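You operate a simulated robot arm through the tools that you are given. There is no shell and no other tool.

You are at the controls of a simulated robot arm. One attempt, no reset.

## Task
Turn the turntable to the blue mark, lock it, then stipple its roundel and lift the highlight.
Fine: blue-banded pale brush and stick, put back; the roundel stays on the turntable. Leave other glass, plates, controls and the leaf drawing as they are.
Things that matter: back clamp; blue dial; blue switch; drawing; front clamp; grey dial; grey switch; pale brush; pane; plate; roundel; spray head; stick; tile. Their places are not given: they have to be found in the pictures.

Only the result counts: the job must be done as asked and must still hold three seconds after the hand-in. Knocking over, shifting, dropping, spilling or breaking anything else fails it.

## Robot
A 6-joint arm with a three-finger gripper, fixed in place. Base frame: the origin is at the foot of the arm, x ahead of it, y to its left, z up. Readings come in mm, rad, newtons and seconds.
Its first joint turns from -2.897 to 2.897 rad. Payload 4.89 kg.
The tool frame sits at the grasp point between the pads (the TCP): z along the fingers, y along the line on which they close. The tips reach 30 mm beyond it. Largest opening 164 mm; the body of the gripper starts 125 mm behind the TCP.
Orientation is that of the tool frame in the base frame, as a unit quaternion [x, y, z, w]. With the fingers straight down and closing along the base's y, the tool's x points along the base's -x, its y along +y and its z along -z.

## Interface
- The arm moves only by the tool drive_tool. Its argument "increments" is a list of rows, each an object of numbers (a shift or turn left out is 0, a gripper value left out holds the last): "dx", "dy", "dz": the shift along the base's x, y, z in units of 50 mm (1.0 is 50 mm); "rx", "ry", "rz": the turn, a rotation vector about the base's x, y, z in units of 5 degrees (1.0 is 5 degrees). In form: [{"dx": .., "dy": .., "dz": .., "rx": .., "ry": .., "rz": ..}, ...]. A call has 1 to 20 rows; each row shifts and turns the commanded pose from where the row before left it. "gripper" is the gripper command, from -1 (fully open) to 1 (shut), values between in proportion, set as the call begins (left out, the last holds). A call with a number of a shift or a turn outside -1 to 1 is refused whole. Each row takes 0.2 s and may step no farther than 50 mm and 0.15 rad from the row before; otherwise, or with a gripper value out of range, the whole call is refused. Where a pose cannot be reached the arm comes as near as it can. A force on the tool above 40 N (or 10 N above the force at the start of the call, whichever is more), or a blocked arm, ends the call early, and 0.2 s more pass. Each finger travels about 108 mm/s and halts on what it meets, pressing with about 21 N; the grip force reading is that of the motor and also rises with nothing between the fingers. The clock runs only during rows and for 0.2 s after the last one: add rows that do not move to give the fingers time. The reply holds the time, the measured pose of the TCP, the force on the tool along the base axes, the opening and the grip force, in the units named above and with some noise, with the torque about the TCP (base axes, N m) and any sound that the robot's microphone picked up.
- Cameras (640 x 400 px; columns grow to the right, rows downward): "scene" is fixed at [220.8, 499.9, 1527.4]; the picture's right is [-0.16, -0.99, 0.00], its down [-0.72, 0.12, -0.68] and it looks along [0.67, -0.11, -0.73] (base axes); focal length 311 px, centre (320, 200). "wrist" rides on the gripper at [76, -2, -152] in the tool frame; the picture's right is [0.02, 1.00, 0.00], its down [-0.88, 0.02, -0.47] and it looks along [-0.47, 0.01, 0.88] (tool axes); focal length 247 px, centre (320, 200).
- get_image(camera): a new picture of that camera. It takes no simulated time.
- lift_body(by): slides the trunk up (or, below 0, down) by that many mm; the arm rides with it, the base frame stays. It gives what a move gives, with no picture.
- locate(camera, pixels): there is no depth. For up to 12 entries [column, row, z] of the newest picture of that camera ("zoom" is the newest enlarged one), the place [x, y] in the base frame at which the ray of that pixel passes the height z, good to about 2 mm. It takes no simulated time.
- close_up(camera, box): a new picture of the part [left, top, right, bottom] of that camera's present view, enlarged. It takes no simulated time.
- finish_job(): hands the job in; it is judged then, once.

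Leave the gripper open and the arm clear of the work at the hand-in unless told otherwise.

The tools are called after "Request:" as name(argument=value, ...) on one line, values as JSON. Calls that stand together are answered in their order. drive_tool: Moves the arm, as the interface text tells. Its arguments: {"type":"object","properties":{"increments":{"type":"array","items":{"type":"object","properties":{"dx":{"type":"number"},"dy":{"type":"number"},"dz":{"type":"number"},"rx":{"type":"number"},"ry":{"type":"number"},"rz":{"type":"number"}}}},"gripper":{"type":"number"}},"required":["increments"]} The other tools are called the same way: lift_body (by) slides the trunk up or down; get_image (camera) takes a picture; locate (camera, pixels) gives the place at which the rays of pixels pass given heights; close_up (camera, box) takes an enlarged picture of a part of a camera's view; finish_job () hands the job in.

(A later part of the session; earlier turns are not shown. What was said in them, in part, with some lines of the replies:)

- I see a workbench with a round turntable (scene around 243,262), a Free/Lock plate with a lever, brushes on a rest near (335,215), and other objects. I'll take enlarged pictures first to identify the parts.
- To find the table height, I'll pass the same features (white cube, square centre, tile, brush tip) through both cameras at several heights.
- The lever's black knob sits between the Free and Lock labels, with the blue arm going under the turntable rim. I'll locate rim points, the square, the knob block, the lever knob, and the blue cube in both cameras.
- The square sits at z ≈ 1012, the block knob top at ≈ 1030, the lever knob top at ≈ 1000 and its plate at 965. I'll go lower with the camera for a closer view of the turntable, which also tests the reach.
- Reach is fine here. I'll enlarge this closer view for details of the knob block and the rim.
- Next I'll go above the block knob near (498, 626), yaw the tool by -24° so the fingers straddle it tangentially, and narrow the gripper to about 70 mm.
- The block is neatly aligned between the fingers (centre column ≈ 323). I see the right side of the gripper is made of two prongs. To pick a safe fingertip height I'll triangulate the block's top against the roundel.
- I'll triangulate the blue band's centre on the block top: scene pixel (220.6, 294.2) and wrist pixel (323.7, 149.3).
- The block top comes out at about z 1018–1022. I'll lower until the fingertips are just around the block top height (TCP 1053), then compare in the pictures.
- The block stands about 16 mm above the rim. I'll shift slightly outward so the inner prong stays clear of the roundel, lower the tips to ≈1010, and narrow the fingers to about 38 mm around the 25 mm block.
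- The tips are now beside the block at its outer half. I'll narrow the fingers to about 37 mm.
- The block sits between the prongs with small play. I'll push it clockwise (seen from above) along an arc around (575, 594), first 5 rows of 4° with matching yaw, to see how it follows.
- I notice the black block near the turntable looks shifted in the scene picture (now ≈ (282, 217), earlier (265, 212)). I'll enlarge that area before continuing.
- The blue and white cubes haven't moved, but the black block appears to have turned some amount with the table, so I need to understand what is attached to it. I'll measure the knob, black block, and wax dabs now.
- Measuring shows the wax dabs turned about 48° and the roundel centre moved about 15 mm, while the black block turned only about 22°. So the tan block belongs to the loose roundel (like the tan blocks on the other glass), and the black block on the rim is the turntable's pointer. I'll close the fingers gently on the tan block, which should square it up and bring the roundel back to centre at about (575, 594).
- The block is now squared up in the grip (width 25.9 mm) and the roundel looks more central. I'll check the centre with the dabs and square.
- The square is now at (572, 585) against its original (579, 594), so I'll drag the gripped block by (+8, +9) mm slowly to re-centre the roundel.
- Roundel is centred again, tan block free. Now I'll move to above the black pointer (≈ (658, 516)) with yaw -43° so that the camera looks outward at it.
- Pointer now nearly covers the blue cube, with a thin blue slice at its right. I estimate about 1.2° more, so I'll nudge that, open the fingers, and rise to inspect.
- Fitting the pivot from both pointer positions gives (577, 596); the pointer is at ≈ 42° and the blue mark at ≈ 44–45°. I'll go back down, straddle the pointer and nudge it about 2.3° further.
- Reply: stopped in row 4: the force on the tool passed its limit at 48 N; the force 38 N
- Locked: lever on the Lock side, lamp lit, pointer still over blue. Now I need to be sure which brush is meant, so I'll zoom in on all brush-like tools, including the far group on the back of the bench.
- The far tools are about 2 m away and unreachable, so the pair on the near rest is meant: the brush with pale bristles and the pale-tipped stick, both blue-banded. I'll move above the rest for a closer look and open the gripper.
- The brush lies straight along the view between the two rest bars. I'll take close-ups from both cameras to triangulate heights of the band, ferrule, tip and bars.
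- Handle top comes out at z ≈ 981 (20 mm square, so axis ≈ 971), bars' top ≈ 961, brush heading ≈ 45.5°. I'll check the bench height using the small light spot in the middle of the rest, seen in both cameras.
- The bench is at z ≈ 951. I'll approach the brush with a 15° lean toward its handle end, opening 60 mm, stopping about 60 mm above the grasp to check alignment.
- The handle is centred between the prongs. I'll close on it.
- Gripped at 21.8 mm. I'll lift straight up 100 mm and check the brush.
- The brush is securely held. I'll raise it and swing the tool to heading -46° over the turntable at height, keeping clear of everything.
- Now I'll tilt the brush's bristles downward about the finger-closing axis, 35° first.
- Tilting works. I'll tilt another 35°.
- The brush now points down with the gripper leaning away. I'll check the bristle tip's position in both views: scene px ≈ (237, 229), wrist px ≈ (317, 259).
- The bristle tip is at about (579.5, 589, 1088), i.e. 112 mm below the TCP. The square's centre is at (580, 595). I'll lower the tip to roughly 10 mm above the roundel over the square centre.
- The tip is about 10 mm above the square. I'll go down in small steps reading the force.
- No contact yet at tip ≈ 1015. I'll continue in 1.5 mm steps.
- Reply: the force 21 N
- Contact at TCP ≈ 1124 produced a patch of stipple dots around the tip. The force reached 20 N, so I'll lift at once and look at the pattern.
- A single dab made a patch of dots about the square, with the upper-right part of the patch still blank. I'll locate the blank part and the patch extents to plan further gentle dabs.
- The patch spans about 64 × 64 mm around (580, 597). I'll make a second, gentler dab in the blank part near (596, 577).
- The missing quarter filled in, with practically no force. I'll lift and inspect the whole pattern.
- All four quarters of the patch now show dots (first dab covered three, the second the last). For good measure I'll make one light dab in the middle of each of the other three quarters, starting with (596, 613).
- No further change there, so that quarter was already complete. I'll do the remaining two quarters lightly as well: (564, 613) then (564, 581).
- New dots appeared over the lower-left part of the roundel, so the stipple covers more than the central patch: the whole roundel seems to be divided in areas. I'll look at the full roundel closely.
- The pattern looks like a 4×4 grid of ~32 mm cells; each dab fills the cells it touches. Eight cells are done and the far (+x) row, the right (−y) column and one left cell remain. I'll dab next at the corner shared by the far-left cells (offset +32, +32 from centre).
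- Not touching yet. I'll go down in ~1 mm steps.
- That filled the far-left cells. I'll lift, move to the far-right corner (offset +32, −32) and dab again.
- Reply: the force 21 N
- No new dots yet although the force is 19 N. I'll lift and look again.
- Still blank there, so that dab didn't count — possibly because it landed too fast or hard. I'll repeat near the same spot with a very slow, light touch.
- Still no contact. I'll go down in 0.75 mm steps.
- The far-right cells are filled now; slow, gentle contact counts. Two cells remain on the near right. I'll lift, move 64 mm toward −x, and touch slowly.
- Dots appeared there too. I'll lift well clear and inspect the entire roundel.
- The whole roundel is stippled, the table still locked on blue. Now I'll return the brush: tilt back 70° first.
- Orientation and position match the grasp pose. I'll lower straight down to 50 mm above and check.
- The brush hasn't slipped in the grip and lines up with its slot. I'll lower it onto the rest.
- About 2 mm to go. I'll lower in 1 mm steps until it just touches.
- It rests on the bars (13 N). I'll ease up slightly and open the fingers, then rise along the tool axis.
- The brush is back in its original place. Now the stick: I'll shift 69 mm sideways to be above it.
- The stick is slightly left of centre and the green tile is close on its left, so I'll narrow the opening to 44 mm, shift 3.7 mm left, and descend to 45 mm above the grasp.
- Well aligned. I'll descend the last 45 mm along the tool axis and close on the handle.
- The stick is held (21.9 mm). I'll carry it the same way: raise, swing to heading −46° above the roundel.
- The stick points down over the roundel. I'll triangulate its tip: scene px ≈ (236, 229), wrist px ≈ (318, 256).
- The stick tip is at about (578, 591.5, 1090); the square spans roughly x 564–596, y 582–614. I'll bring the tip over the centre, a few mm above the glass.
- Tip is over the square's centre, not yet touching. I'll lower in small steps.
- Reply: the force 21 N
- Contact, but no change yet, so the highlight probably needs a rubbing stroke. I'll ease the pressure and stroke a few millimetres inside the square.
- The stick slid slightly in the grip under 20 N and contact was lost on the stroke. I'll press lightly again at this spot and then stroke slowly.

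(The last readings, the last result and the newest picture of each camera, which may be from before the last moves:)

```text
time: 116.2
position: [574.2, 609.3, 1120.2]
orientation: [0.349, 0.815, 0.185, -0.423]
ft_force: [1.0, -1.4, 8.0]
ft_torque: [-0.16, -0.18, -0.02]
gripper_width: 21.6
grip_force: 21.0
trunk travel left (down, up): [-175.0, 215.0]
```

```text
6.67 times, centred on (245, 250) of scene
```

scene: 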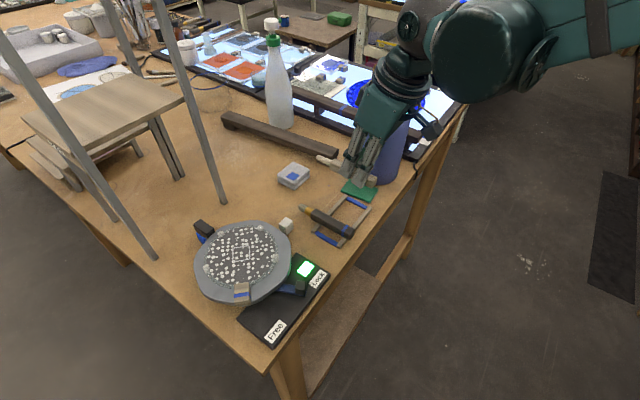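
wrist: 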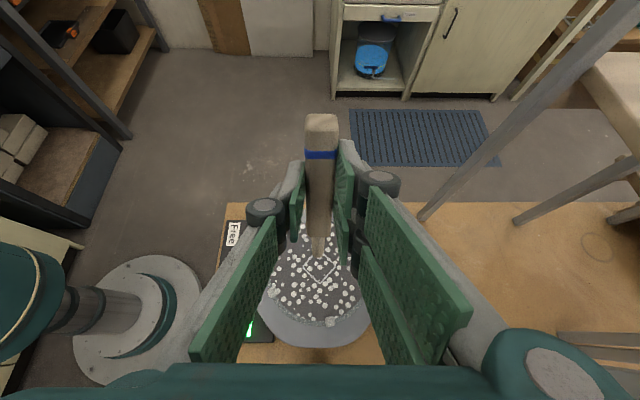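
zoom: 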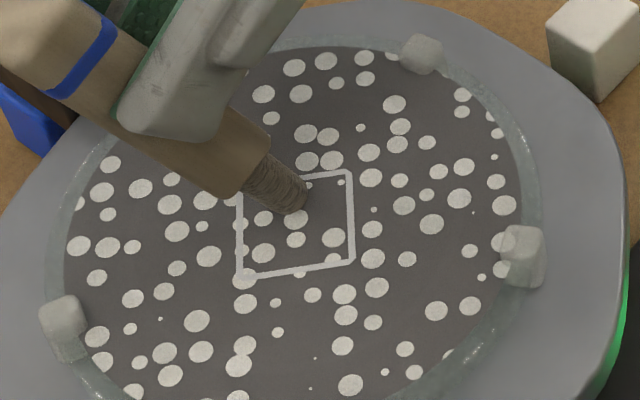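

Now at 8 N. I'll stroke a few mm across and back while in contact.

Request:
drive_tool(increments=[{"dy": -0.06}, {"dy": -0.06}, {"dx": -0.06}, {"dx": -0.06}, {}])

Request:
close_up(camera="scene", box=[215, 220, 275, 280])

Request:
close_up(camera="wrist", box=[270, 200, 370, 300])

```text
time: 117.4
position: [570.0, 602.1, 1119.2]
orientation: [0.348, 0.816, 0.185, -0.423]
ft_force: [3.2, -0.2, 11.2]
ft_torque: [-0.13, -0.4, 0.03]
gripper_width: 21.6
grip_force: 21.2
trunk travel left (down, up): [-175.0, 215.0]
```

```text
6.67 times, centred on (245, 250) of scene
```

zoom: 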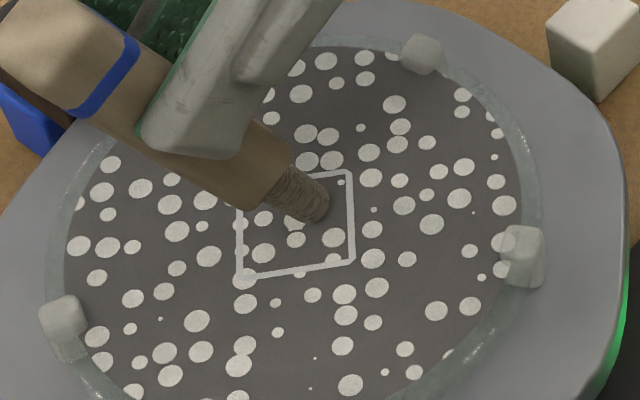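

```text
4.00 times, centred on (320, 250) of wrist
```

zoom: 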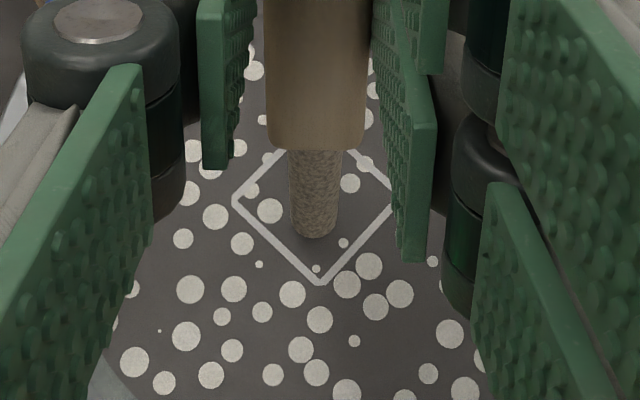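

No visible change after stroking at 8–11 N. Perhaps it must be lighter. I'll lift 5 mm, recentre, and make a very gentle contact of just a few newtons.

Request:
drive_tool(increments=[{"dz": 0.1}, {"dx": 0.086, "dy": 0.034}, {"dz": -0.06}, {"dz": -0.01}, {}])

Request:
drive_tool(increments=[{"dz": -0.008}, {}])

Request:
drive_tool(increments=[{"dz": -0.008}, {}])

Request:
close_up(camera="scene", box=[215, 220, 275, 280])

```text
time: 118.6
position: [573.5, 605.0, 1120.9]
orientation: [0.349, 0.816, 0.185, -0.423]
ft_force: [-0.1, 0.5, -0.9]
ft_torque: [-0.03, 0.02, 0.01]
gripper_width: 21.6
grip_force: 20.8
trunk travel left (down, up): [-175.0, 215.0]
```

```text
time: 119.2
position: [573.9, 603.6, 1121.6]
orientation: [0.349, 0.816, 0.185, -0.423]
ft_force: [1.0, 0.1, -0.8]
ft_torque: [-0.02, -0.03, -0.02]
gripper_width: 21.8
grip_force: 20.8
trunk travel left (down, up): [-175.0, 215.0]
```

```text
time: 119.8
position: [572.9, 604.4, 1121.2]
orientation: [0.349, 0.816, 0.185, -0.423]
ft_force: [0.3, -0.5, -0.8]
ft_torque: [-0.01, -0.06, 0.0]
gripper_width: 21.5
grip_force: 20.8
trunk travel left (down, up): [-175.0, 215.0]
```

```text
6.67 times, centred on (245, 250) of scene
```

zoom: 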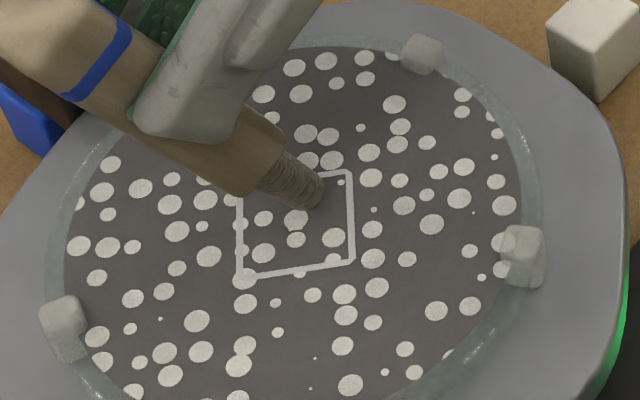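

Request:
drive_tool(increments=[{"dz": -0.01}, {}])

Request:
drive_tool(increments=[{"dz": -0.008}, {}])

Request:
close_up(camera="scene", box=[215, 220, 275, 280])

```text
time: 120.4
position: [574.3, 604.9, 1118.2]
orientation: [0.349, 0.816, 0.184, -0.423]
ft_force: [-0.5, 0.2, -1.4]
ft_torque: [-0.03, -0.03, -0.02]
gripper_width: 21.7
grip_force: 20.6
trunk travel left (down, up): [-175.0, 215.0]
```

```text
time: 121.0
position: [574.8, 604.5, 1119.1]
orientation: [0.348, 0.816, 0.184, -0.423]
ft_force: [0.7, 0.0, -0.8]
ft_torque: [-0.02, -0.02, -0.02]
gripper_width: 21.6
grip_force: 21.1
trunk travel left (down, up): [-175.0, 215.0]
```

```text
6.67 times, centred on (245, 250) of scene
```

zoom: 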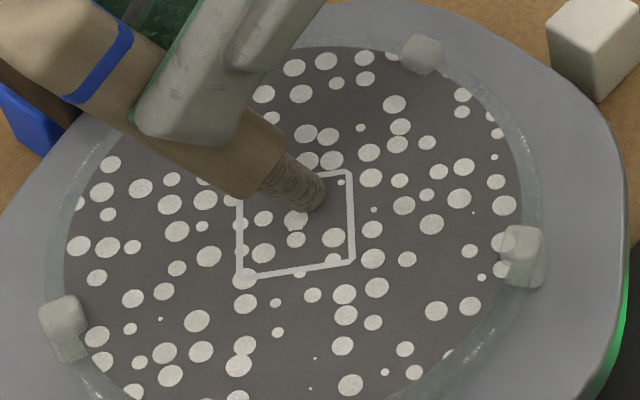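

Request:
drive_tool(increments=[{"dz": -0.008}, {}])

Request:
drive_tool(increments=[{"dz": -0.008}, {}])

Request:
close_up(camera="scene", box=[215, 220, 275, 280])

```text
time: 121.6
position: [575.1, 605.7, 1120.3]
orientation: [0.348, 0.815, 0.185, -0.424]
ft_force: [-0.9, 0.7, 2.7]
ft_torque: [-0.02, 0.07, -0.02]
gripper_width: 21.4
grip_force: 21.2
trunk travel left (down, up): [-175.0, 215.0]
```

```text
time: 122.2
position: [574.4, 605.2, 1120.0]
orientation: [0.348, 0.815, 0.185, -0.424]
ft_force: [3.3, 0.9, 11.0]
ft_torque: [-0.04, -0.42, 0.03]
gripper_width: 21.5
grip_force: 21.1
trunk travel left (down, up): [-175.0, 215.0]
```

```text
6.67 times, centred on (245, 250) of scene
```

zoom: 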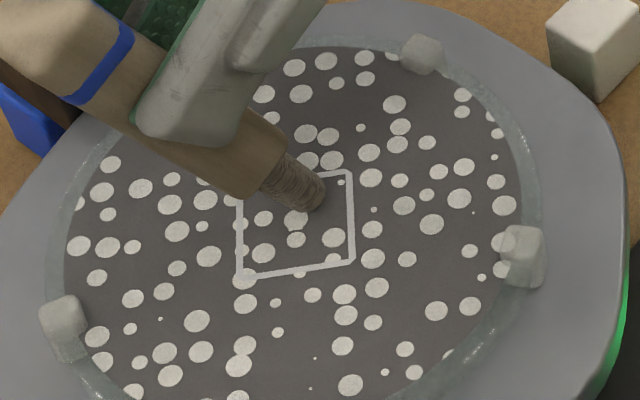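

I'm at 11 N at the centre. I'll lift away to examine the square closely for any change.

Request:
drive_tool(increments=[{"dz": 0.2}, {"dz": 0.6}, {"dz": 0.6}, {}])

Request:
close_up(camera="scene", box=[225, 235, 260, 270])

Request:
close_up(camera="wrist", box=[290, 235, 350, 295])

```text
time: 123.2
position: [574.0, 606.0, 1191.7]
orientation: [0.348, 0.816, 0.184, -0.423]
ft_force: [-0.8, -0.4, -0.2]
ft_torque: [0.03, -0.02, -0.01]
gripper_width: 21.5
grip_force: 21.2
trunk travel left (down, up): [-175.0, 215.0]
```

```text
11.43 times, centred on (242, 252) of scene
```

zoom: 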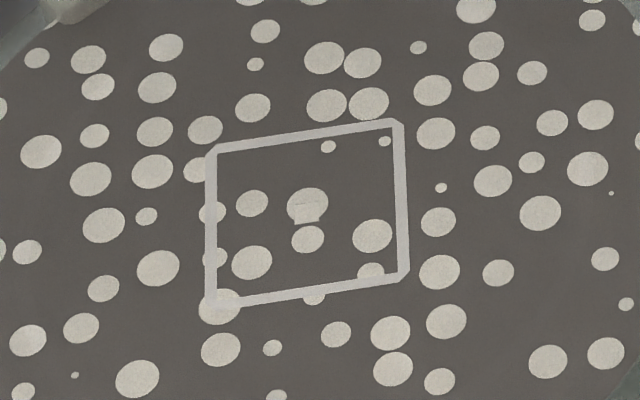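

```text
6.67 times, centred on (320, 265) of wrist
```

zoom: 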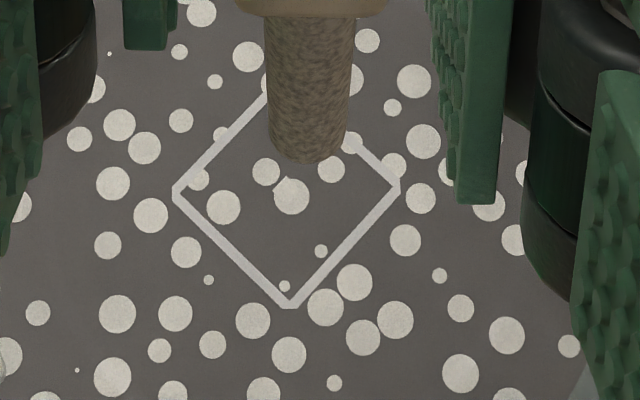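

A small pale cell (about 4 mm) near the centre has been lifted by the stroke, so the highlight is cleared cell by cell by light rubbing. I'll go back down at the centre to a few newtons and stroke more gently to learn what works.

Request:
drive_tool(increments=[{"dz": -0.7}, {"dz": -0.55}, {"dz": -0.1}, {"dz": -0.02}, {"dz": -0.01}, {}])

Request:
drive_tool(increments=[{"dz": -0.01}, {}])

```text
time: 124.6
position: [573.1, 604.4, 1119.6]
orientation: [0.348, 0.816, 0.184, -0.423]
ft_force: [0.2, -0.1, -1.0]
ft_torque: [0.0, -0.02, -0.02]
gripper_width: 21.5
grip_force: 21.0
trunk travel left (down, up): [-175.0, 215.0]
```

```text
time: 125.2
position: [575.8, 604.2, 1118.4]
orientation: [0.348, 0.816, 0.184, -0.424]
ft_force: [-1.1, 0.0, 2.8]
ft_torque: [-0.06, -0.02, 0.0]
gripper_width: 21.5
grip_force: 21.5
trunk travel left (down, up): [-175.0, 215.0]
```

About 3.5 N now. I'll stroke 8 mm toward +x slowly.

Request:
drive_tool(increments=[{"dx": 0.04}, {"dx": 0.04}, {"dx": 0.04}, {"dx": 0.04}])

Request:
close_up(camera="scene", box=[225, 235, 260, 270])

```text
time: 126.2
position: [583.4, 604.3, 1118.8]
orientation: [0.349, 0.816, 0.185, -0.422]
ft_force: [-2.2, 0.0, 4.5]
ft_torque: [-0.06, 0.1, 0.01]
gripper_width: 21.5
grip_force: 20.6
trunk travel left (down, up): [-175.0, 215.0]
```

```text
11.43 times, centred on (242, 252) of scene
```

zoom: 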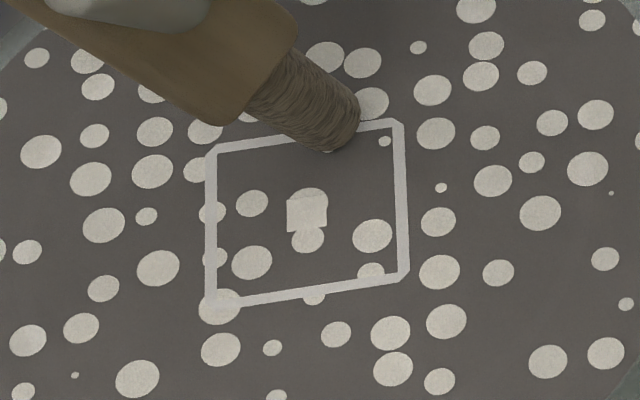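

The cleared patch is growing from the centre of the square, so progress accumulates with light rubbing. I'll rub back and forth inside the square at this light pressure.

Request:
drive_tool(increments=[{"dx": -0.05}, {"dx": -0.05}, {"dx": -0.05}, {"dx": -0.05}, {"dx": -0.05}])

Request:
close_up(camera="scene", box=[225, 235, 260, 270])

```text
time: 127.4
position: [569.1, 604.2, 1119.3]
orientation: [0.348, 0.816, 0.184, -0.423]
ft_force: [1.6, 0.5, 8.4]
ft_torque: [-0.06, -0.36, 0.0]
gripper_width: 21.6
grip_force: 21.2
trunk travel left (down, up): [-175.0, 215.0]
```

```text
11.43 times, centred on (242, 252) of scene
```

zoom: 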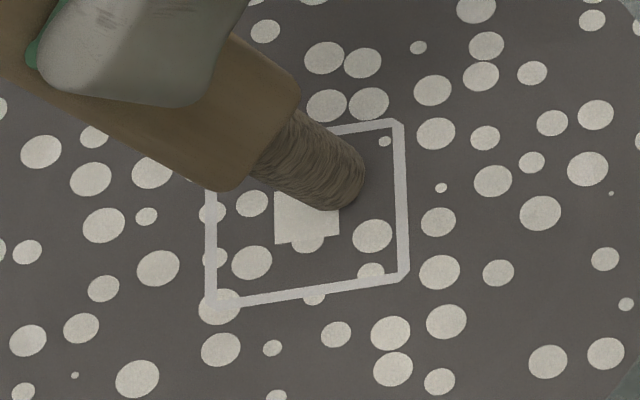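

It keeps growing (now about a third of the width). I'll continue with back-and-forth strokes.

Request:
drive_tool(increments=[{"dx": 0.05}, {"dx": 0.05}, {"dx": 0.05}, {"dx": 0.05}, {"dx": 0.05}])

Request:
drive_tool(increments=[{"dx": -0.05}, {"dx": -0.05}, {"dx": -0.05}, {"dx": -0.05}, {"dx": -0.05}])

Request:
close_up(camera="scene", box=[225, 235, 260, 270])

```text
time: 128.6
position: [582.2, 604.5, 1119.5]
orientation: [0.348, 0.816, 0.184, -0.423]
ft_force: [-1.4, 0.6, 5.7]
ft_torque: [-0.05, 0.13, -0.08]
gripper_width: 21.6
grip_force: 21.0
trunk travel left (down, up): [-175.0, 215.0]
```

```text
time: 129.8
position: [570.4, 604.3, 1119.9]
orientation: [0.349, 0.816, 0.185, -0.423]
ft_force: [-0.8, -0.6, 0.7]
ft_torque: [0.01, 0.02, -0.01]
gripper_width: 21.6
grip_force: 20.4
trunk travel left (down, up): [-175.0, 215.0]
```

```text
11.43 times, centred on (242, 252) of scene
```

zoom: 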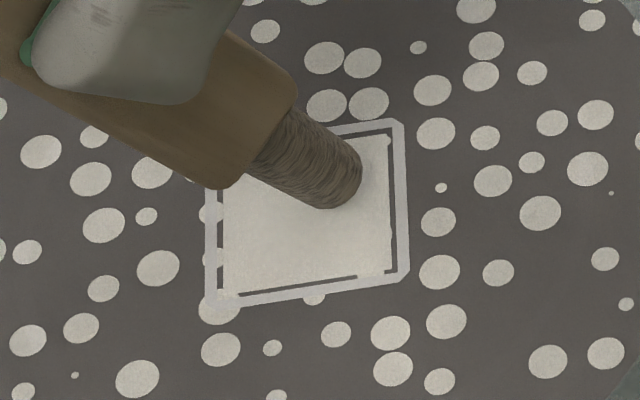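

The patch now nearly fills the square. I'll lift to inspect whether it's complete.

Request:
drive_tool(increments=[{"dz": 0.2}, {"dz": 0.6}, {"dz": 0.6}, {}])

Request:
close_up(camera="scene", box=[225, 235, 260, 270])

Request:
close_up(camera="wrist", box=[280, 225, 360, 305])

```text
time: 130.8
position: [571.1, 603.3, 1193.0]
orientation: [0.348, 0.816, 0.184, -0.423]
ft_force: [-0.7, 0.9, -0.2]
ft_torque: [0.01, -0.05, -0.03]
gripper_width: 21.8
grip_force: 21.1
trunk travel left (down, up): [-175.0, 215.0]
```

```text
11.43 times, centred on (242, 252) of scene
```

zoom: 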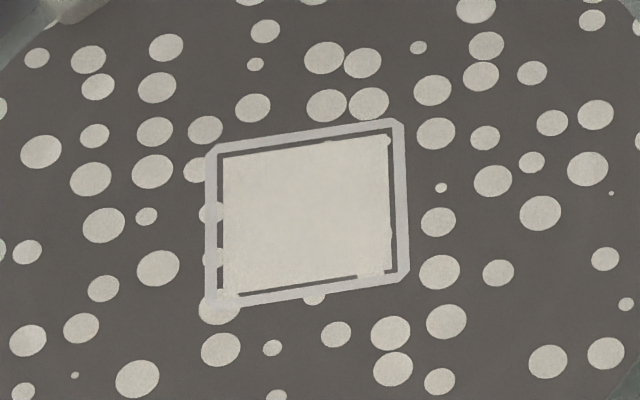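

```text
5.00 times, centred on (320, 265) of wrist
```

zoom: 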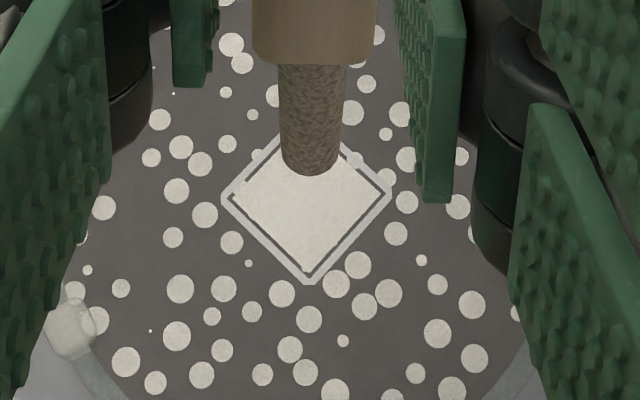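

The patch fills the square but with a thin even gap to the frame. I'll do one more short light rub to see whether it still grows.

Request:
drive_tool(increments=[{"dx": 0.08, "dz": -0.7}, {"dz": -0.55}, {"dz": -0.1}, {"dz": -0.03}, {"dz": -0.02}, {}])

Request:
drive_tool(increments=[{"dz": -0.008}, {}])

```text
time: 132.2
position: [574.3, 604.1, 1117.9]
orientation: [0.348, 0.816, 0.184, -0.423]
ft_force: [0.0, -0.3, -0.1]
ft_torque: [-0.01, -0.05, -0.03]
gripper_width: 21.7
grip_force: 21.0
trunk travel left (down, up): [-175.0, 215.0]
```

```text
time: 132.8
position: [572.9, 605.4, 1120.5]
orientation: [0.348, 0.816, 0.185, -0.423]
ft_force: [-0.5, -0.4, -0.5]
ft_torque: [-0.05, 0.01, 0.07]
gripper_width: 21.4
grip_force: 20.6
trunk travel left (down, up): [-175.0, 215.0]
```

Request:
drive_tool(increments=[{"dz": -0.008}, {}])

Request:
drive_tool(increments=[{"dx": 0.04}, {"dx": 0.04}, {"dx": 0.04}])

Request:
close_up(camera="scene", box=[225, 235, 260, 270])

```text
time: 133.4
position: [573.0, 604.9, 1119.0]
orientation: [0.348, 0.816, 0.185, -0.423]
ft_force: [0.2, 0.2, -0.4]
ft_torque: [-0.01, -0.02, -0.05]
gripper_width: 21.5
grip_force: 20.8
trunk travel left (down, up): [-175.0, 215.0]
```

```text
time: 134.2
position: [579.8, 603.4, 1118.9]
orientation: [0.348, 0.815, 0.185, -0.424]
ft_force: [-0.6, 0.1, -0.7]
ft_torque: [-0.02, 0.0, -0.03]
gripper_width: 21.5
grip_force: 20.9
trunk travel left (down, up): [-175.0, 215.0]
```

```text
11.43 times, centred on (242, 252) of scene
```

zoom: 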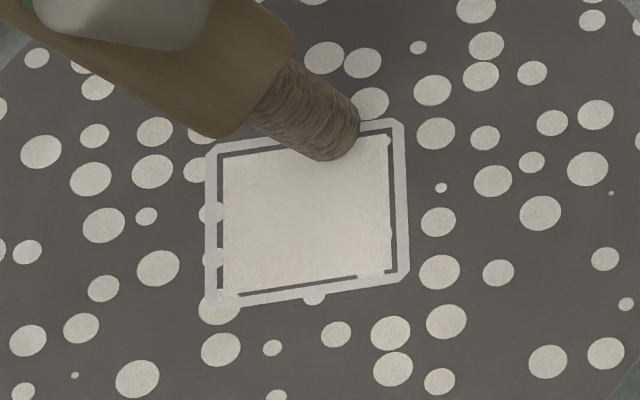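

No contact during that stroke. I'll lower a little more until light contact, then rub.

Request:
drive_tool(increments=[{"dz": -0.008}, {}])

Request:
drive_tool(increments=[{"dz": -0.008}, {}])

Request:
drive_tool(increments=[{"dx": -0.04}, {"dx": -0.04}, {"dx": -0.04}])

Request:
close_up(camera="scene", box=[225, 235, 260, 270])

```text
time: 134.8
position: [579.8, 604.3, 1119.3]
orientation: [0.349, 0.816, 0.185, -0.423]
ft_force: [1.7, 3.0, 8.1]
ft_torque: [0.05, -0.21, 0.01]
gripper_width: 21.6
grip_force: 20.7
trunk travel left (down, up): [-175.0, 215.0]
```

```text
time: 135.4
position: [578.7, 604.4, 1119.0]
orientation: [0.349, 0.816, 0.185, -0.423]
ft_force: [0.9, 3.0, 17.9]
ft_torque: [0.19, -0.2, 0.01]
gripper_width: 21.3
grip_force: 21.0
trunk travel left (down, up): [-175.0, 215.0]
```

```text
time: 136.2
position: [574.0, 604.6, 1116.8]
orientation: [0.348, 0.816, 0.184, -0.423]
ft_force: [2.4, -0.6, 9.8]
ft_torque: [-0.19, -0.42, 0.03]
gripper_width: 21.7
grip_force: 20.6
trunk travel left (down, up): [-175.0, 215.0]
```

```text
11.43 times, centred on (242, 252) of scene
```

zoom: 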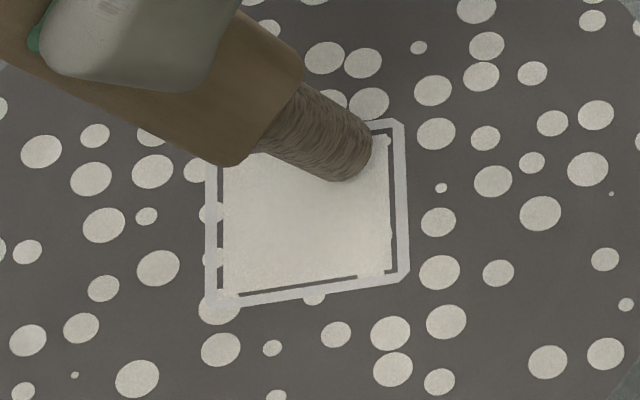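

The patch size didn't change with more rubbing, which suggests it is complete. One more light stroke to confirm.

Request:
drive_tool(increments=[{"dz": 0.006}, {"dx": 0.04}, {"dx": 0.04}, {"dx": 0.04}, {"dx": 0.03}])

Request:
close_up(camera="scene", box=[225, 235, 260, 270])

Request:
drive_tool(increments=[{"dx": -0.04}, {"dx": -0.04}, {"dx": -0.04}])

Request:
drive_tool(increments=[{"dz": 0.2}, {"dz": 0.6}, {"dz": 0.8}, {"dz": 0.5}, {}])

Request:
close_up(camera="scene", box=[225, 235, 260, 270])

Request:
get_image(camera="scene")

```text
time: 137.4
position: [581.4, 604.9, 1118.4]
orientation: [0.348, 0.816, 0.184, -0.423]
ft_force: [-0.7, 0.5, 0.0]
ft_torque: [-0.04, 0.01, 0.03]
gripper_width: 21.7
grip_force: 20.5
trunk travel left (down, up): [-175.0, 215.0]
```

```text
11.43 times, centred on (242, 252) of scene
```

zoom: 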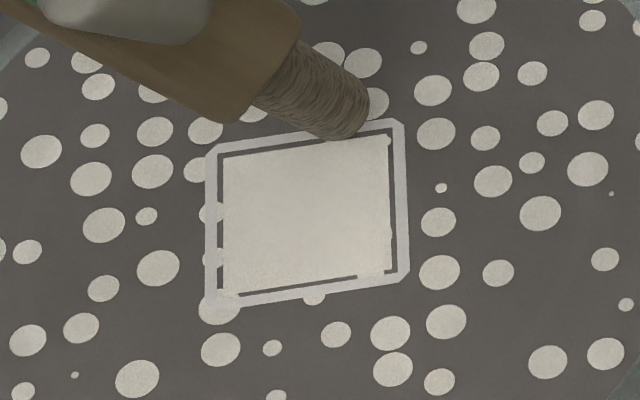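

```text
time: 138.2
position: [574.4, 604.3, 1117.1]
orientation: [0.348, 0.816, 0.184, -0.423]
ft_force: [0.3, 0.3, -0.4]
ft_torque: [-0.01, -0.04, 0.01]
gripper_width: 21.6
grip_force: 20.9
trunk travel left (down, up): [-175.0, 215.0]
```

```text
time: 139.4
position: [575.7, 605.5, 1222.2]
orientation: [0.347, 0.816, 0.185, -0.424]
ft_force: [0.4, -0.3, -0.3]
ft_torque: [-0.01, -0.08, -0.05]
gripper_width: 21.5
grip_force: 21.1
trunk travel left (down, up): [-175.0, 215.0]
```

```text
11.43 times, centred on (242, 252) of scene
```

zoom: 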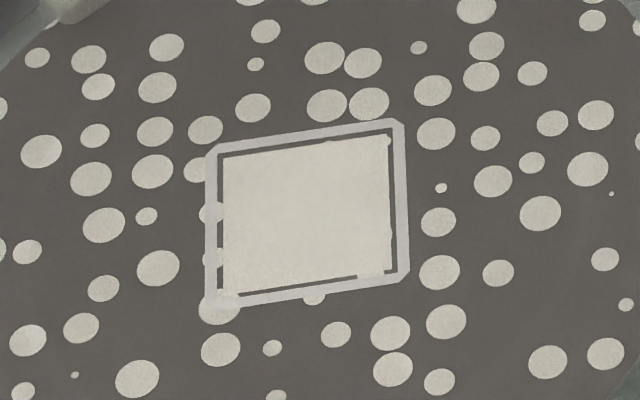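

```text
taken
```

scene: 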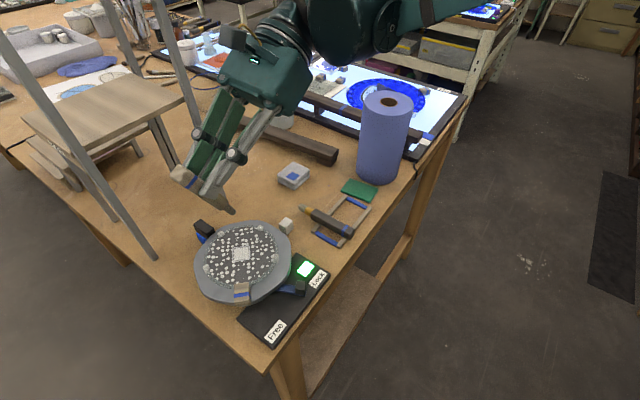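

The lifted patch stays the same with further rubbing, so the highlight is fully lifted. The stick may have slid a few mm in the grip, so I'll check its position in the wrist view before returning it.

Request:
get_image(camera="wrist")

Request:
close_up(camera="wrist", box=[270, 100, 370, 270])

Request:
close_up(camera="scene", box=[190, 190, 310, 310])

```text
taken
```

wrist: 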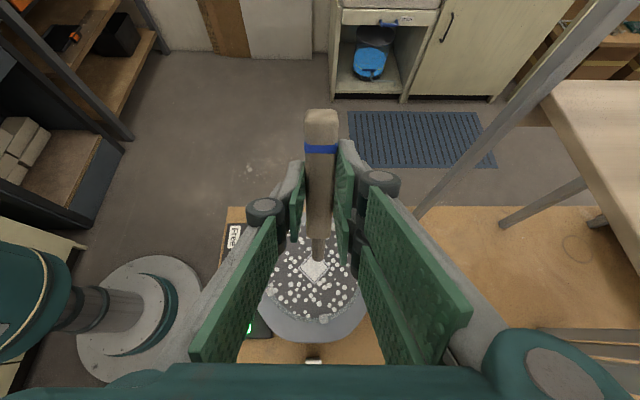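

```text
2.35 times, centred on (320, 185) of wrist
```

zoom: 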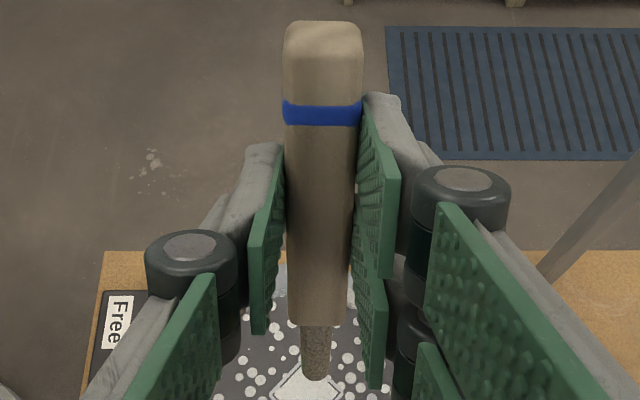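

```text
3.33 times, centred on (250, 250) of scene
```

zoom: 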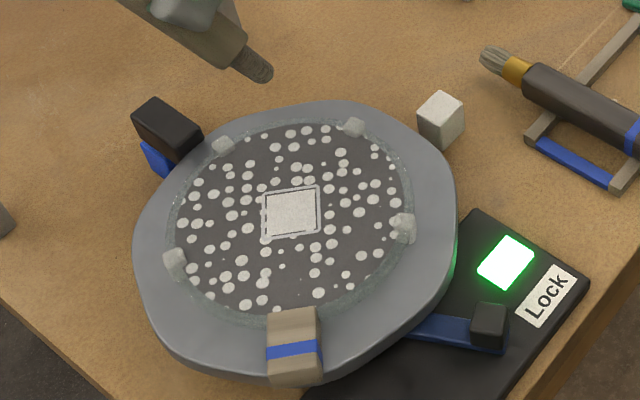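

Everything else is in place. The stick appears to have pitched about 4° (tip toward the camera) and slid ~2 mm in the grip, so I'll untilt by 66° rather than 70° to level it, then swing back over the rest.

Request:
drive_tool(increments=[{"rx": -0.719, "ry": -0.695}, {"rx": -0.719, "ry": -0.695}, {"rx": -0.719, "ry": -0.695}, {"rx": -0.719, "ry": -0.695}, {"rx": -0.719, "ry": -0.695}, {"rx": -0.719, "ry": -0.695}, {"rx": -0.719, "ry": -0.695}, {"rx": -0.719, "ry": -0.695}, {"rx": -0.719, "ry": -0.695}, {"rx": -0.719, "ry": -0.695}, {"rx": -0.719, "ry": -0.695}, {"rx": -0.719, "ry": -0.695}, {"rx": -0.719, "ry": -0.695}, {"rx": -0.144, "ry": -0.139}, {}])

Request:
drive_tool(increments=[{"dx": 0.1317, "dy": -0.2757, "rz": 0.963}, {"dx": 0.1317, "dy": -0.2757, "rz": 0.963}, {"dx": 0.1317, "dy": -0.2757, "rz": 0.963}, {"dx": 0.1317, "dy": -0.2757, "rz": 0.963}, {"dx": 0.1317, "dy": -0.2757, "rz": 0.963}, {"dx": 0.1317, "dy": -0.2757, "rz": 0.963}, {"dx": 0.1317, "dy": -0.2757, "rz": 0.963}, {"dx": 0.1317, "dy": -0.2757, "rz": 0.963}, {"dx": 0.1317, "dy": -0.2757, "rz": 0.963}, {"dx": 0.1317, "dy": -0.2757, "rz": 0.963}, {"dx": 0.1317, "dy": -0.2757, "rz": 0.963}, {"dx": 0.1317, "dy": -0.2757, "rz": 0.963}, {"dx": 0.1317, "dy": -0.2757, "rz": 0.963}, {"dx": 0.1317, "dy": -0.2757, "rz": 0.963}, {"dx": 0.1317, "dy": -0.2757, "rz": 0.963}, {"dx": 0.1317, "dy": -0.2757, "rz": 0.963}, {"dx": 0.1317, "dy": -0.2757, "rz": 0.963}, {"dx": 0.1317, "dy": -0.2757, "rz": 0.963}, {"dx": 0.1317, "dy": -0.2757, "rz": 0.963}, {}])

Request:
get_image(camera="wrist")

Request:
get_image(camera="scene")

```text
time: 142.6
position: [576.3, 603.5, 1222.9]
orientation: [0.388, 0.917, -0.032, 0.091]
ft_force: [0.3, 0.5, -0.6]
ft_torque: [-0.03, -0.02, 0.01]
gripper_width: 21.5
grip_force: 21.3
trunk travel left (down, up): [-175.0, 215.0]
```

```text
time: 146.8
position: [701.0, 342.3, 1222.6]
orientation: [-0.385, 0.918, 0.041, 0.087]
ft_force: [-0.8, 0.0, -1.6]
ft_torque: [0.0, 0.04, 0.01]
gripper_width: 21.4
grip_force: 21.6
trunk travel left (down, up): [-175.0, 215.0]
```

```text
taken
```

wrist: 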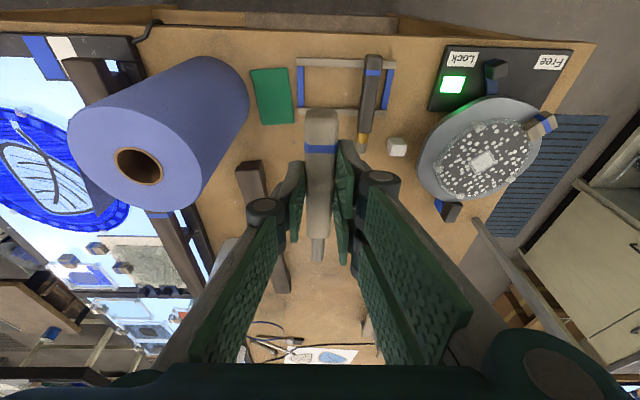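

```text
taken
```

scene: 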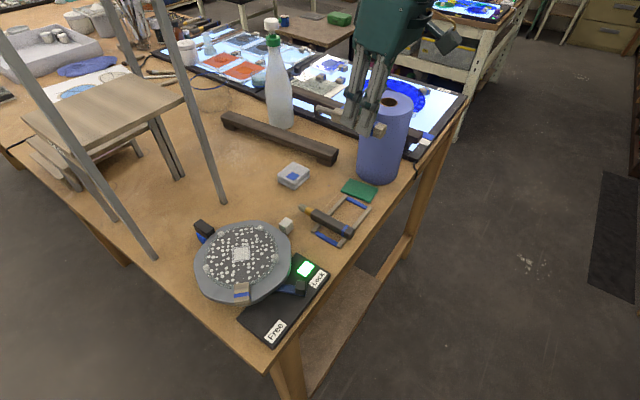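

Over the rest. I'll lower to about 55 mm above and check the stick's level and alignment.

Request:
drive_tool(increments=[{"dy": 0.03, "dz": -0.9}, {"dz": -0.9}, {"dz": -0.9}, {"dz": -0.74}, {}])

Request:
close_up(camera="wrist", box=[230, 80, 410, 270])

Request:
close_up(camera="scene", box=[295, 150, 385, 230])

```text
time: 148.0
position: [703.0, 344.1, 1050.0]
orientation: [-0.385, 0.918, 0.042, 0.086]
ft_force: [1.3, 0.6, -1.7]
ft_torque: [-0.01, 0.08, 0.01]
gripper_width: 21.5
grip_force: 20.8
trunk travel left (down, up): [-175.0, 215.0]
```

```text
2.11 times, centred on (320, 175) of wrist
```

zoom: 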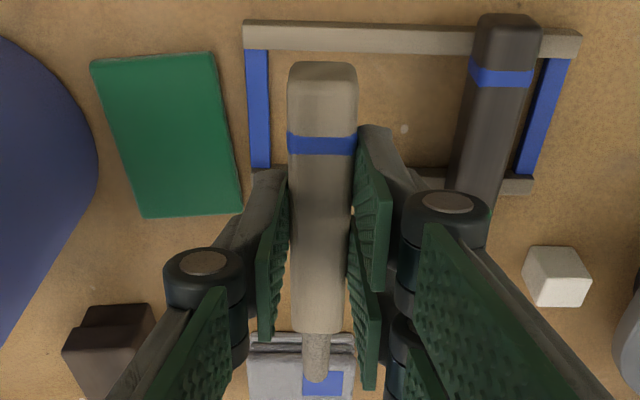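

```text
5.00 times, centred on (340, 190) of scene
```

zoom: 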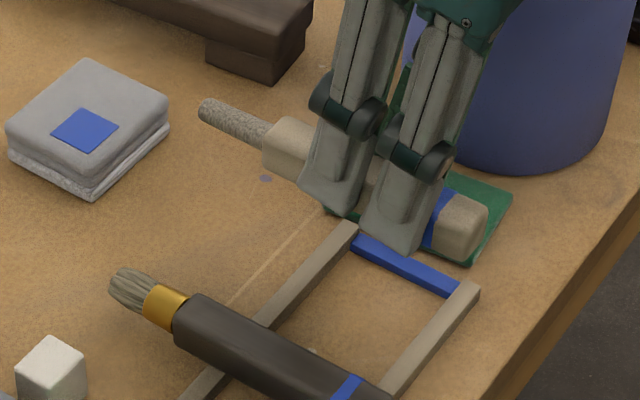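

I'll triangulate the tip's height against the grip height to check that the stick is level.

Request:
locate(camera="scene", pixels=[[317, 171.8, 1015], [317, 171.8, 1022], [317, 171.8, 1030], [317, 171.8, 1038]])

Request:
locate(camera="wrist", pixels=[[318.1, 258.5, 1015], [318.1, 258.5, 1022], [318.1, 258.5, 1030], [318.1, 258.5, 1038], [320.5, 148.5, 1036], [317.2, 236.6, 1036]])

```text
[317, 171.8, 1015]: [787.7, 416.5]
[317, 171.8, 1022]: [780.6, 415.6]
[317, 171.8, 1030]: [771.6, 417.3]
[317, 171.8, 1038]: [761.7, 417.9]
```

```text
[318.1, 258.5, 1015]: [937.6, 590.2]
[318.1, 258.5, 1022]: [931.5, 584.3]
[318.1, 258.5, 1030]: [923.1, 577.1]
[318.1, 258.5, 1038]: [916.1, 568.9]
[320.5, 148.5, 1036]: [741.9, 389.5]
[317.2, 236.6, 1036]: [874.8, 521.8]
```

The wrist coordinates refer to an older picture, so I'll take a fresh one and repeat.

Request:
get_image(camera="wrist")

Request:
locate(camera="wrist", pixels=[[318.1, 258.5, 1015], [318.1, 258.5, 1022], [318.1, 258.5, 1030], [318.1, 258.5, 1038], [320.5, 148.5, 1036], [317.2, 236.6, 1036], [321, 112, 1036]])

```text
taken
```

wrist: 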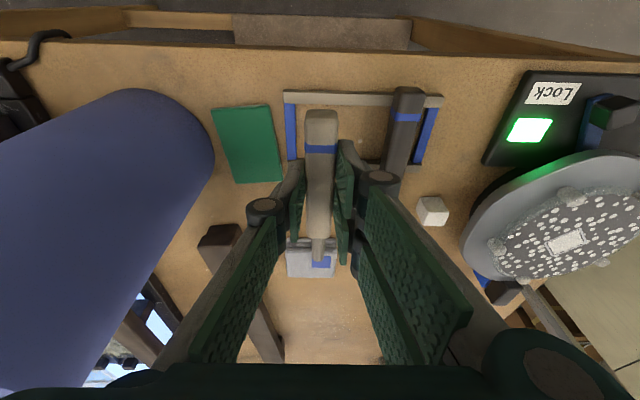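

```text
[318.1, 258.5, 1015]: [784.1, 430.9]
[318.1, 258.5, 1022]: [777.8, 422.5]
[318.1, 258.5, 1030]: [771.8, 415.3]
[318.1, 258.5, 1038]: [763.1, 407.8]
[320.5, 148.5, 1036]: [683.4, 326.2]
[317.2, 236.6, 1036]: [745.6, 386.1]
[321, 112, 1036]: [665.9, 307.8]
```

The tip is level with the grip (z ≈ 1029 vs 1027) and lines up with its original place. I'll lower it onto the rest in small final steps.

Request:
drive_tool(increments=[{"dz": -0.5}, {"dz": -0.4}, {"dz": -0.12}, {"dz": -0.04}, {}])

Request:
close_up(camera="wrist", box=[230, 80, 410, 270])

Request:
close_up(camera="scene", box=[300, 160, 390, 235])

```text
time: 149.2
position: [701.2, 343.1, 998.0]
orientation: [-0.385, 0.918, 0.041, 0.085]
ft_force: [0.1, 0.8, -0.5]
ft_torque: [-0.04, 0.01, 0.05]
gripper_width: 21.8
grip_force: 21.2
trunk travel left (down, up): [-175.0, 215.0]
```

```text
2.11 times, centred on (320, 175) of wrist
```

zoom: 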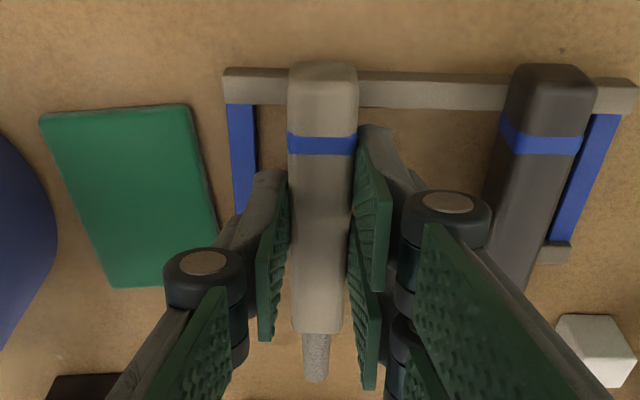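

```text
5.33 times, centred on (345, 198) of scene
```

zoom: 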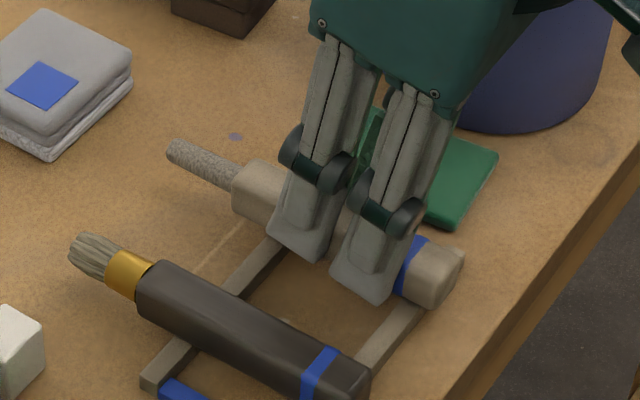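

Almost there. Small steps until it touches.

Request:
drive_tool(increments=[{"dz": -0.03}, {}])

Request:
drive_tool(increments=[{"dz": -0.02}, {}])

```text
time: 149.8
position: [701.8, 343.7, 996.1]
orientation: [-0.385, 0.918, 0.042, 0.086]
ft_force: [-0.1, 0.2, -1.2]
ft_torque: [0.0, -0.01, 0.0]
gripper_width: 21.5
grip_force: 20.5
trunk travel left (down, up): [-175.0, 215.0]
```

```text
time: 150.4
position: [701.1, 344.1, 996.3]
orientation: [-0.386, 0.918, 0.04, 0.085]
ft_force: [-0.4, 0.0, -0.3]
ft_torque: [0.0, 0.02, 0.0]
gripper_width: 21.6
grip_force: 21.3
trunk travel left (down, up): [-175.0, 215.0]
```

Request:
drive_tool(increments=[{"dz": -0.02}, {}])

Request:
drive_tool(increments=[{"dz": -0.015}, {}])

```text
time: 151.0
position: [700.6, 343.2, 994.7]
orientation: [-0.385, 0.918, 0.042, 0.086]
ft_force: [1.9, 2.6, 7.1]
ft_torque: [0.22, -0.35, 0.0]
gripper_width: 21.4
grip_force: 21.0
trunk travel left (down, up): [-175.0, 215.0]
```

```text
time: 151.6
position: [701.0, 343.4, 994.2]
orientation: [-0.384, 0.918, 0.041, 0.086]
ft_force: [10.2, 2.3, 20.0]
ft_torque: [0.16, -0.4, 0.0]
gripper_width: 21.6
grip_force: 21.0
trunk travel left (down, up): [-175.0, 215.0]
```

It's resting on the bars. I'll ease up slightly, then open the fingers moderately (44 mm, keeping clear of the tile), and retreat upward.

Request:
drive_tool(increments=[{"dz": 0.018}, {}])

Request:
drive_tool(increments=[{}, {}, {}], gripper=0.46)

Request:
drive_tool(increments=[{"dx": -0.053, "dy": -0.054, "dz": 0.39}, {"dx": -0.053, "dy": -0.054, "dz": 0.39}, {"dx": -0.053, "dy": -0.054, "dz": 0.39}, {"dz": 0.7}, {"dz": 0.7}, {}])

Request:
get_image(camera="wrist")

Request:
close_up(camera="wrist", box=[240, 60, 440, 220])

Request:
close_up(camera="scene", box=[295, 175, 375, 250])

```text
time: 152.2
position: [700.6, 343.4, 994.1]
orientation: [-0.386, 0.918, 0.042, 0.085]
ft_force: [5.7, 1.0, 11.2]
ft_torque: [0.25, -0.37, -0.05]
gripper_width: 21.7
grip_force: 21.1
trunk travel left (down, up): [-175.0, 215.0]
```

```text
time: 153.0
position: [698.7, 343.4, 993.8]
orientation: [-0.384, 0.919, 0.041, 0.085]
ft_force: [-0.4, -0.1, -0.7]
ft_torque: [-0.01, -0.02, 0.0]
gripper_width: 44.1
grip_force: 0.1
trunk travel left (down, up): [-175.0, 215.0]
```

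```text
time: 154.4
position: [692.7, 335.8, 1121.2]
orientation: [-0.385, 0.918, 0.042, 0.085]
ft_force: [-0.5, 0.2, -0.6]
ft_torque: [0.04, -0.02, 0.03]
gripper_width: 44.5
grip_force: 0.1
trunk travel left (down, up): [-175.0, 215.0]
```

```text
taken
```

wrist: 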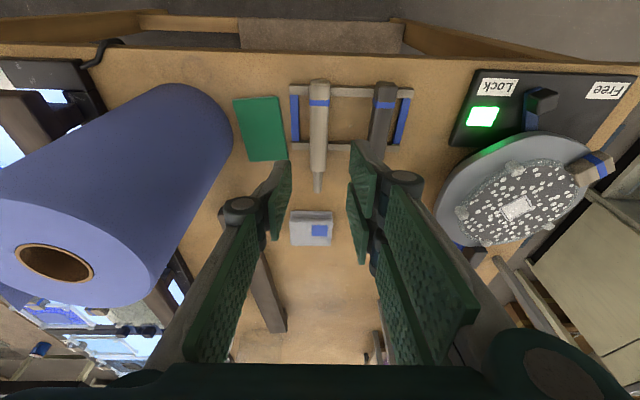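

```text
2.50 times, centred on (340, 140) of wrist
```

zoom: 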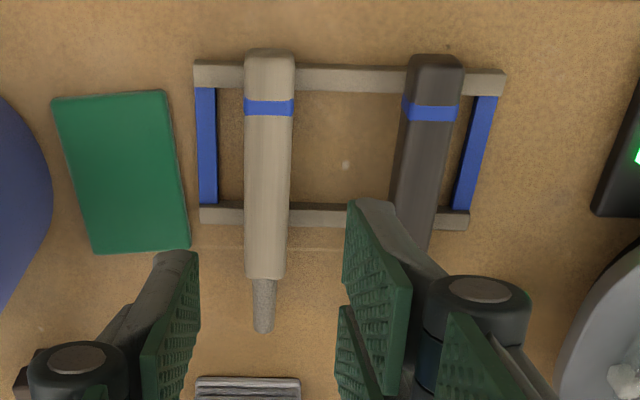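

```text
5.33 times, centred on (335, 212) of scene
```

zoom: 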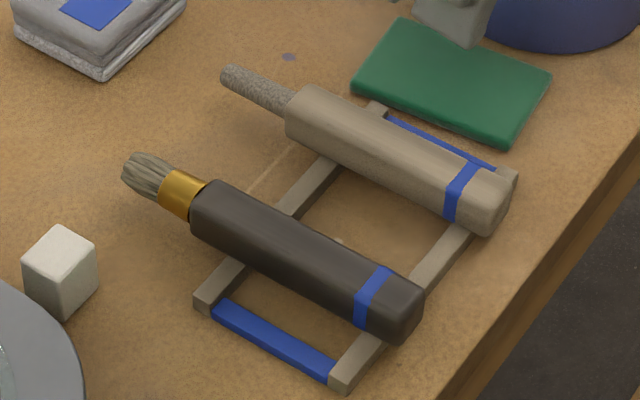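

Both tools lie where they started. I'll raise the arm, straighten the tool, open the gripper and move away, then verify everything.

Request:
drive_tool(increments=[{"dz": 0.8, "rx": -0.52, "ry": 0.51}, {"dz": 0.8, "rx": -0.52, "ry": 0.51}, {"dx": -0.6, "dy": 0.2, "dz": 0.8, "rx": -0.52, "ry": 0.51}, {"dx": -0.8, "dy": 0.2, "dz": 0.8}, {"dx": -0.8, "dy": 0.2, "dz": 0.4}, {"dx": -0.8, "dy": 0.2}, {}], gripper=-1)

Request:
get_image(camera="scene")

Request:
get_image(camera="wrist")

Request:
close_up(camera="scene", box=[180, 205, 340, 350])

```text
refused: row 3 steps farther than a row can; nothing moved
```

```text
taken
```

scene: 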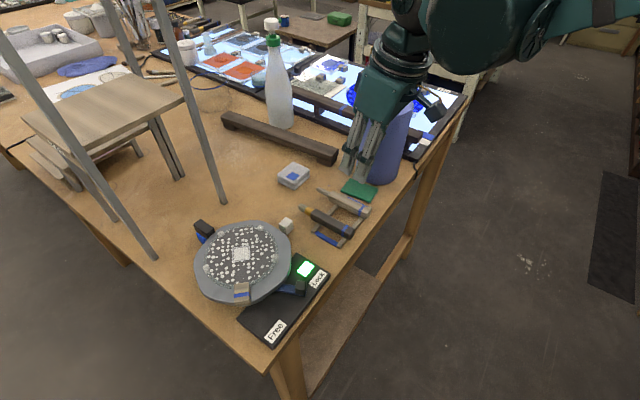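

```text
taken
```

wrist: 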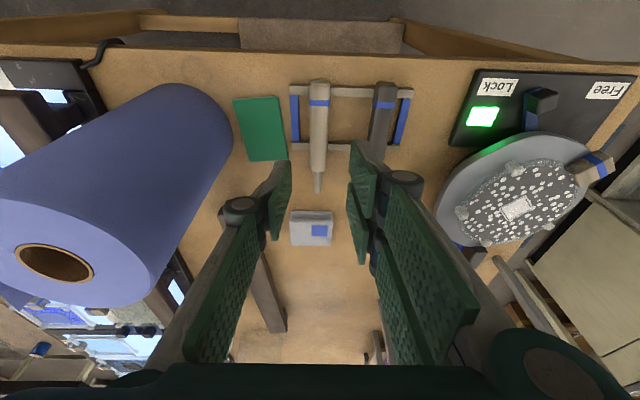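

```text
2.76 times, centred on (260, 278) of scene
```

zoom: 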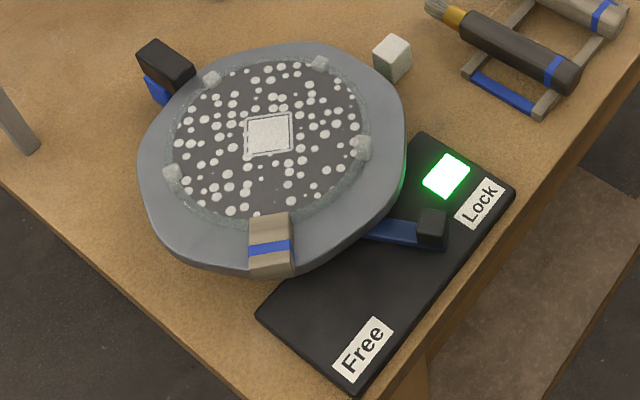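

That call was refused because one row was too long; nothing moved. I'll redo it with shorter rows, rising first.

Request:
drive_tool(increments=[{"dz": 0.7, "rx": -0.52, "ry": 0.51}, {"dz": 0.7, "rx": -0.52, "ry": 0.51}, {"dz": 0.7, "rx": -0.52, "ry": 0.51}, {"dz": 0.8}, {"dx": -0.8, "dy": 0.2}, {"dx": -0.8, "dy": 0.2}, {"dx": -0.8, "dy": 0.2}, {"dx": -0.6, "dy": 0.2}, {}], gripper=0.3)

Request:
drive_tool(increments=[{}, {}, {}, {}], gripper=-1)

Request:
get_image(camera="scene")

Request:
get_image(camera="wrist")

Request:
close_up(camera="scene", box=[180, 205, 340, 350])

Request:
close_up(camera="scene", box=[190, 210, 240, 250])

```text
time: 156.4
position: [542.9, 374.8, 1268.2]
orientation: [-0.387, 0.922, 0.005, -0.002]
ft_force: [0.3, -0.2, -0.2]
ft_torque: [0.01, -0.07, 0.01]
gripper_width: 57.4
grip_force: 0.1
trunk travel left (down, up): [-175.0, 215.0]
```

```text
time: 157.4
position: [544.3, 374.1, 1268.1]
orientation: [-0.386, 0.922, 0.006, -0.002]
ft_force: [0.1, 0.3, 0.0]
ft_torque: [-0.04, 0.0, -0.05]
gripper_width: 164.1
grip_force: 0.1
trunk travel left (down, up): [-175.0, 215.0]
```

```text
taken
```

scene: 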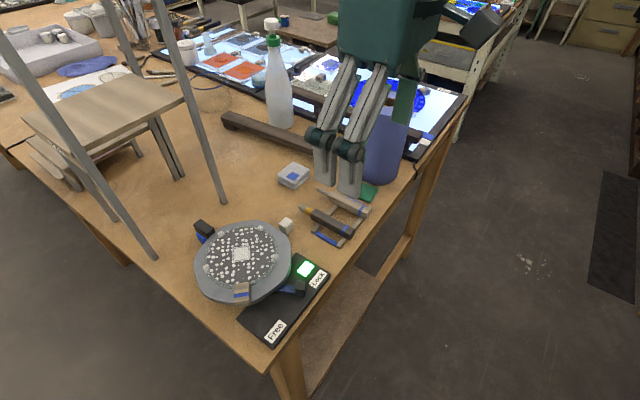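

```text
taken
```

wrist: 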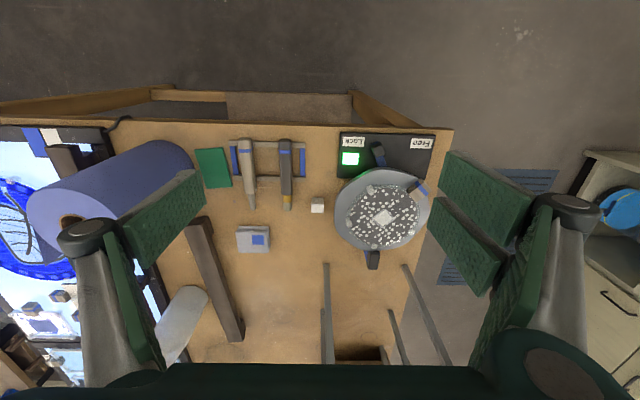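

```text
2.76 times, centred on (260, 278) of scene
```

zoom: 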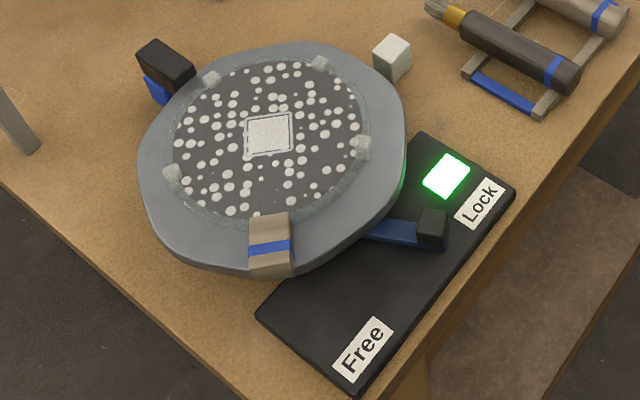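

```text
10.00 times, centred on (215, 230) of scene
```

zoom: 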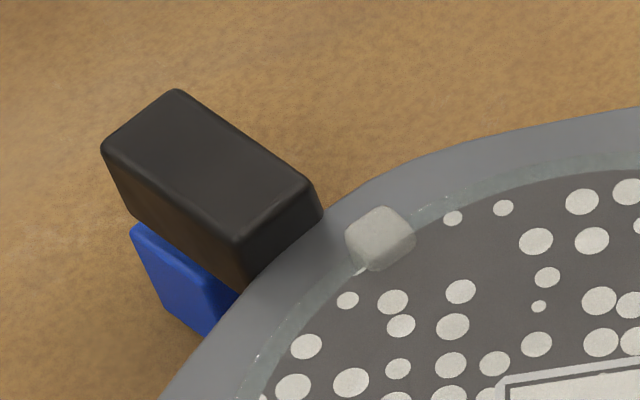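

All checks out:
- The pointer is on the blue mark, the lever is at Lock, and the lamp is lit.
- The roundel is fully stippled, its highlight square is clear, and it sits centred on the turntable.
- The brush and stick are back on their rest.
- Nothing else was disturbed.
- The gripper is open and the arm is raised clear.

I'll hand in the job.

Request:
finish_job()

```text
The job is handed in.
```

I turned the turntable to the blue mark, locked it, stippled the roundel and lifted its highlight, then handed the job in. I don't have the judge's verdict.

- **Turntable:** the pointer sits over the blue cube, to within about 1° by my measurements. The lever is at Lock and its green lamp is lit.
- **Stipple:** dots now cover the whole roundel.
- **Highlight:** the cleared patch fills the white square, with a thin, even dark gap left inside the frame. It did not grow with more rubbing, so I took it as complete.
- **Tools:** I took "pale brush" to mean the blue-banded brush with pale bristles, though its handle is dark. It and the blue-banded stick are back on their rest where they started, and both tips are now grey from use.
- **Other items:** the other glass, plates, controls and the leaf drawing look unchanged. The gripper is open and the arm is raised clear.

**Mistake with the roundel:** at first I took the tan block on the roundel for the turntable's handle and turned the roundel about 50° on the table, shifting it about 15 mm. I then dragged it back to within a few millimetres of its original centre. It is still turned relative to the table compared with the start.

**Forces:** the push on the lock lever briefly reached 48 N before it stopped. A few touches on the glass reached about 20 N. I saw no damage.
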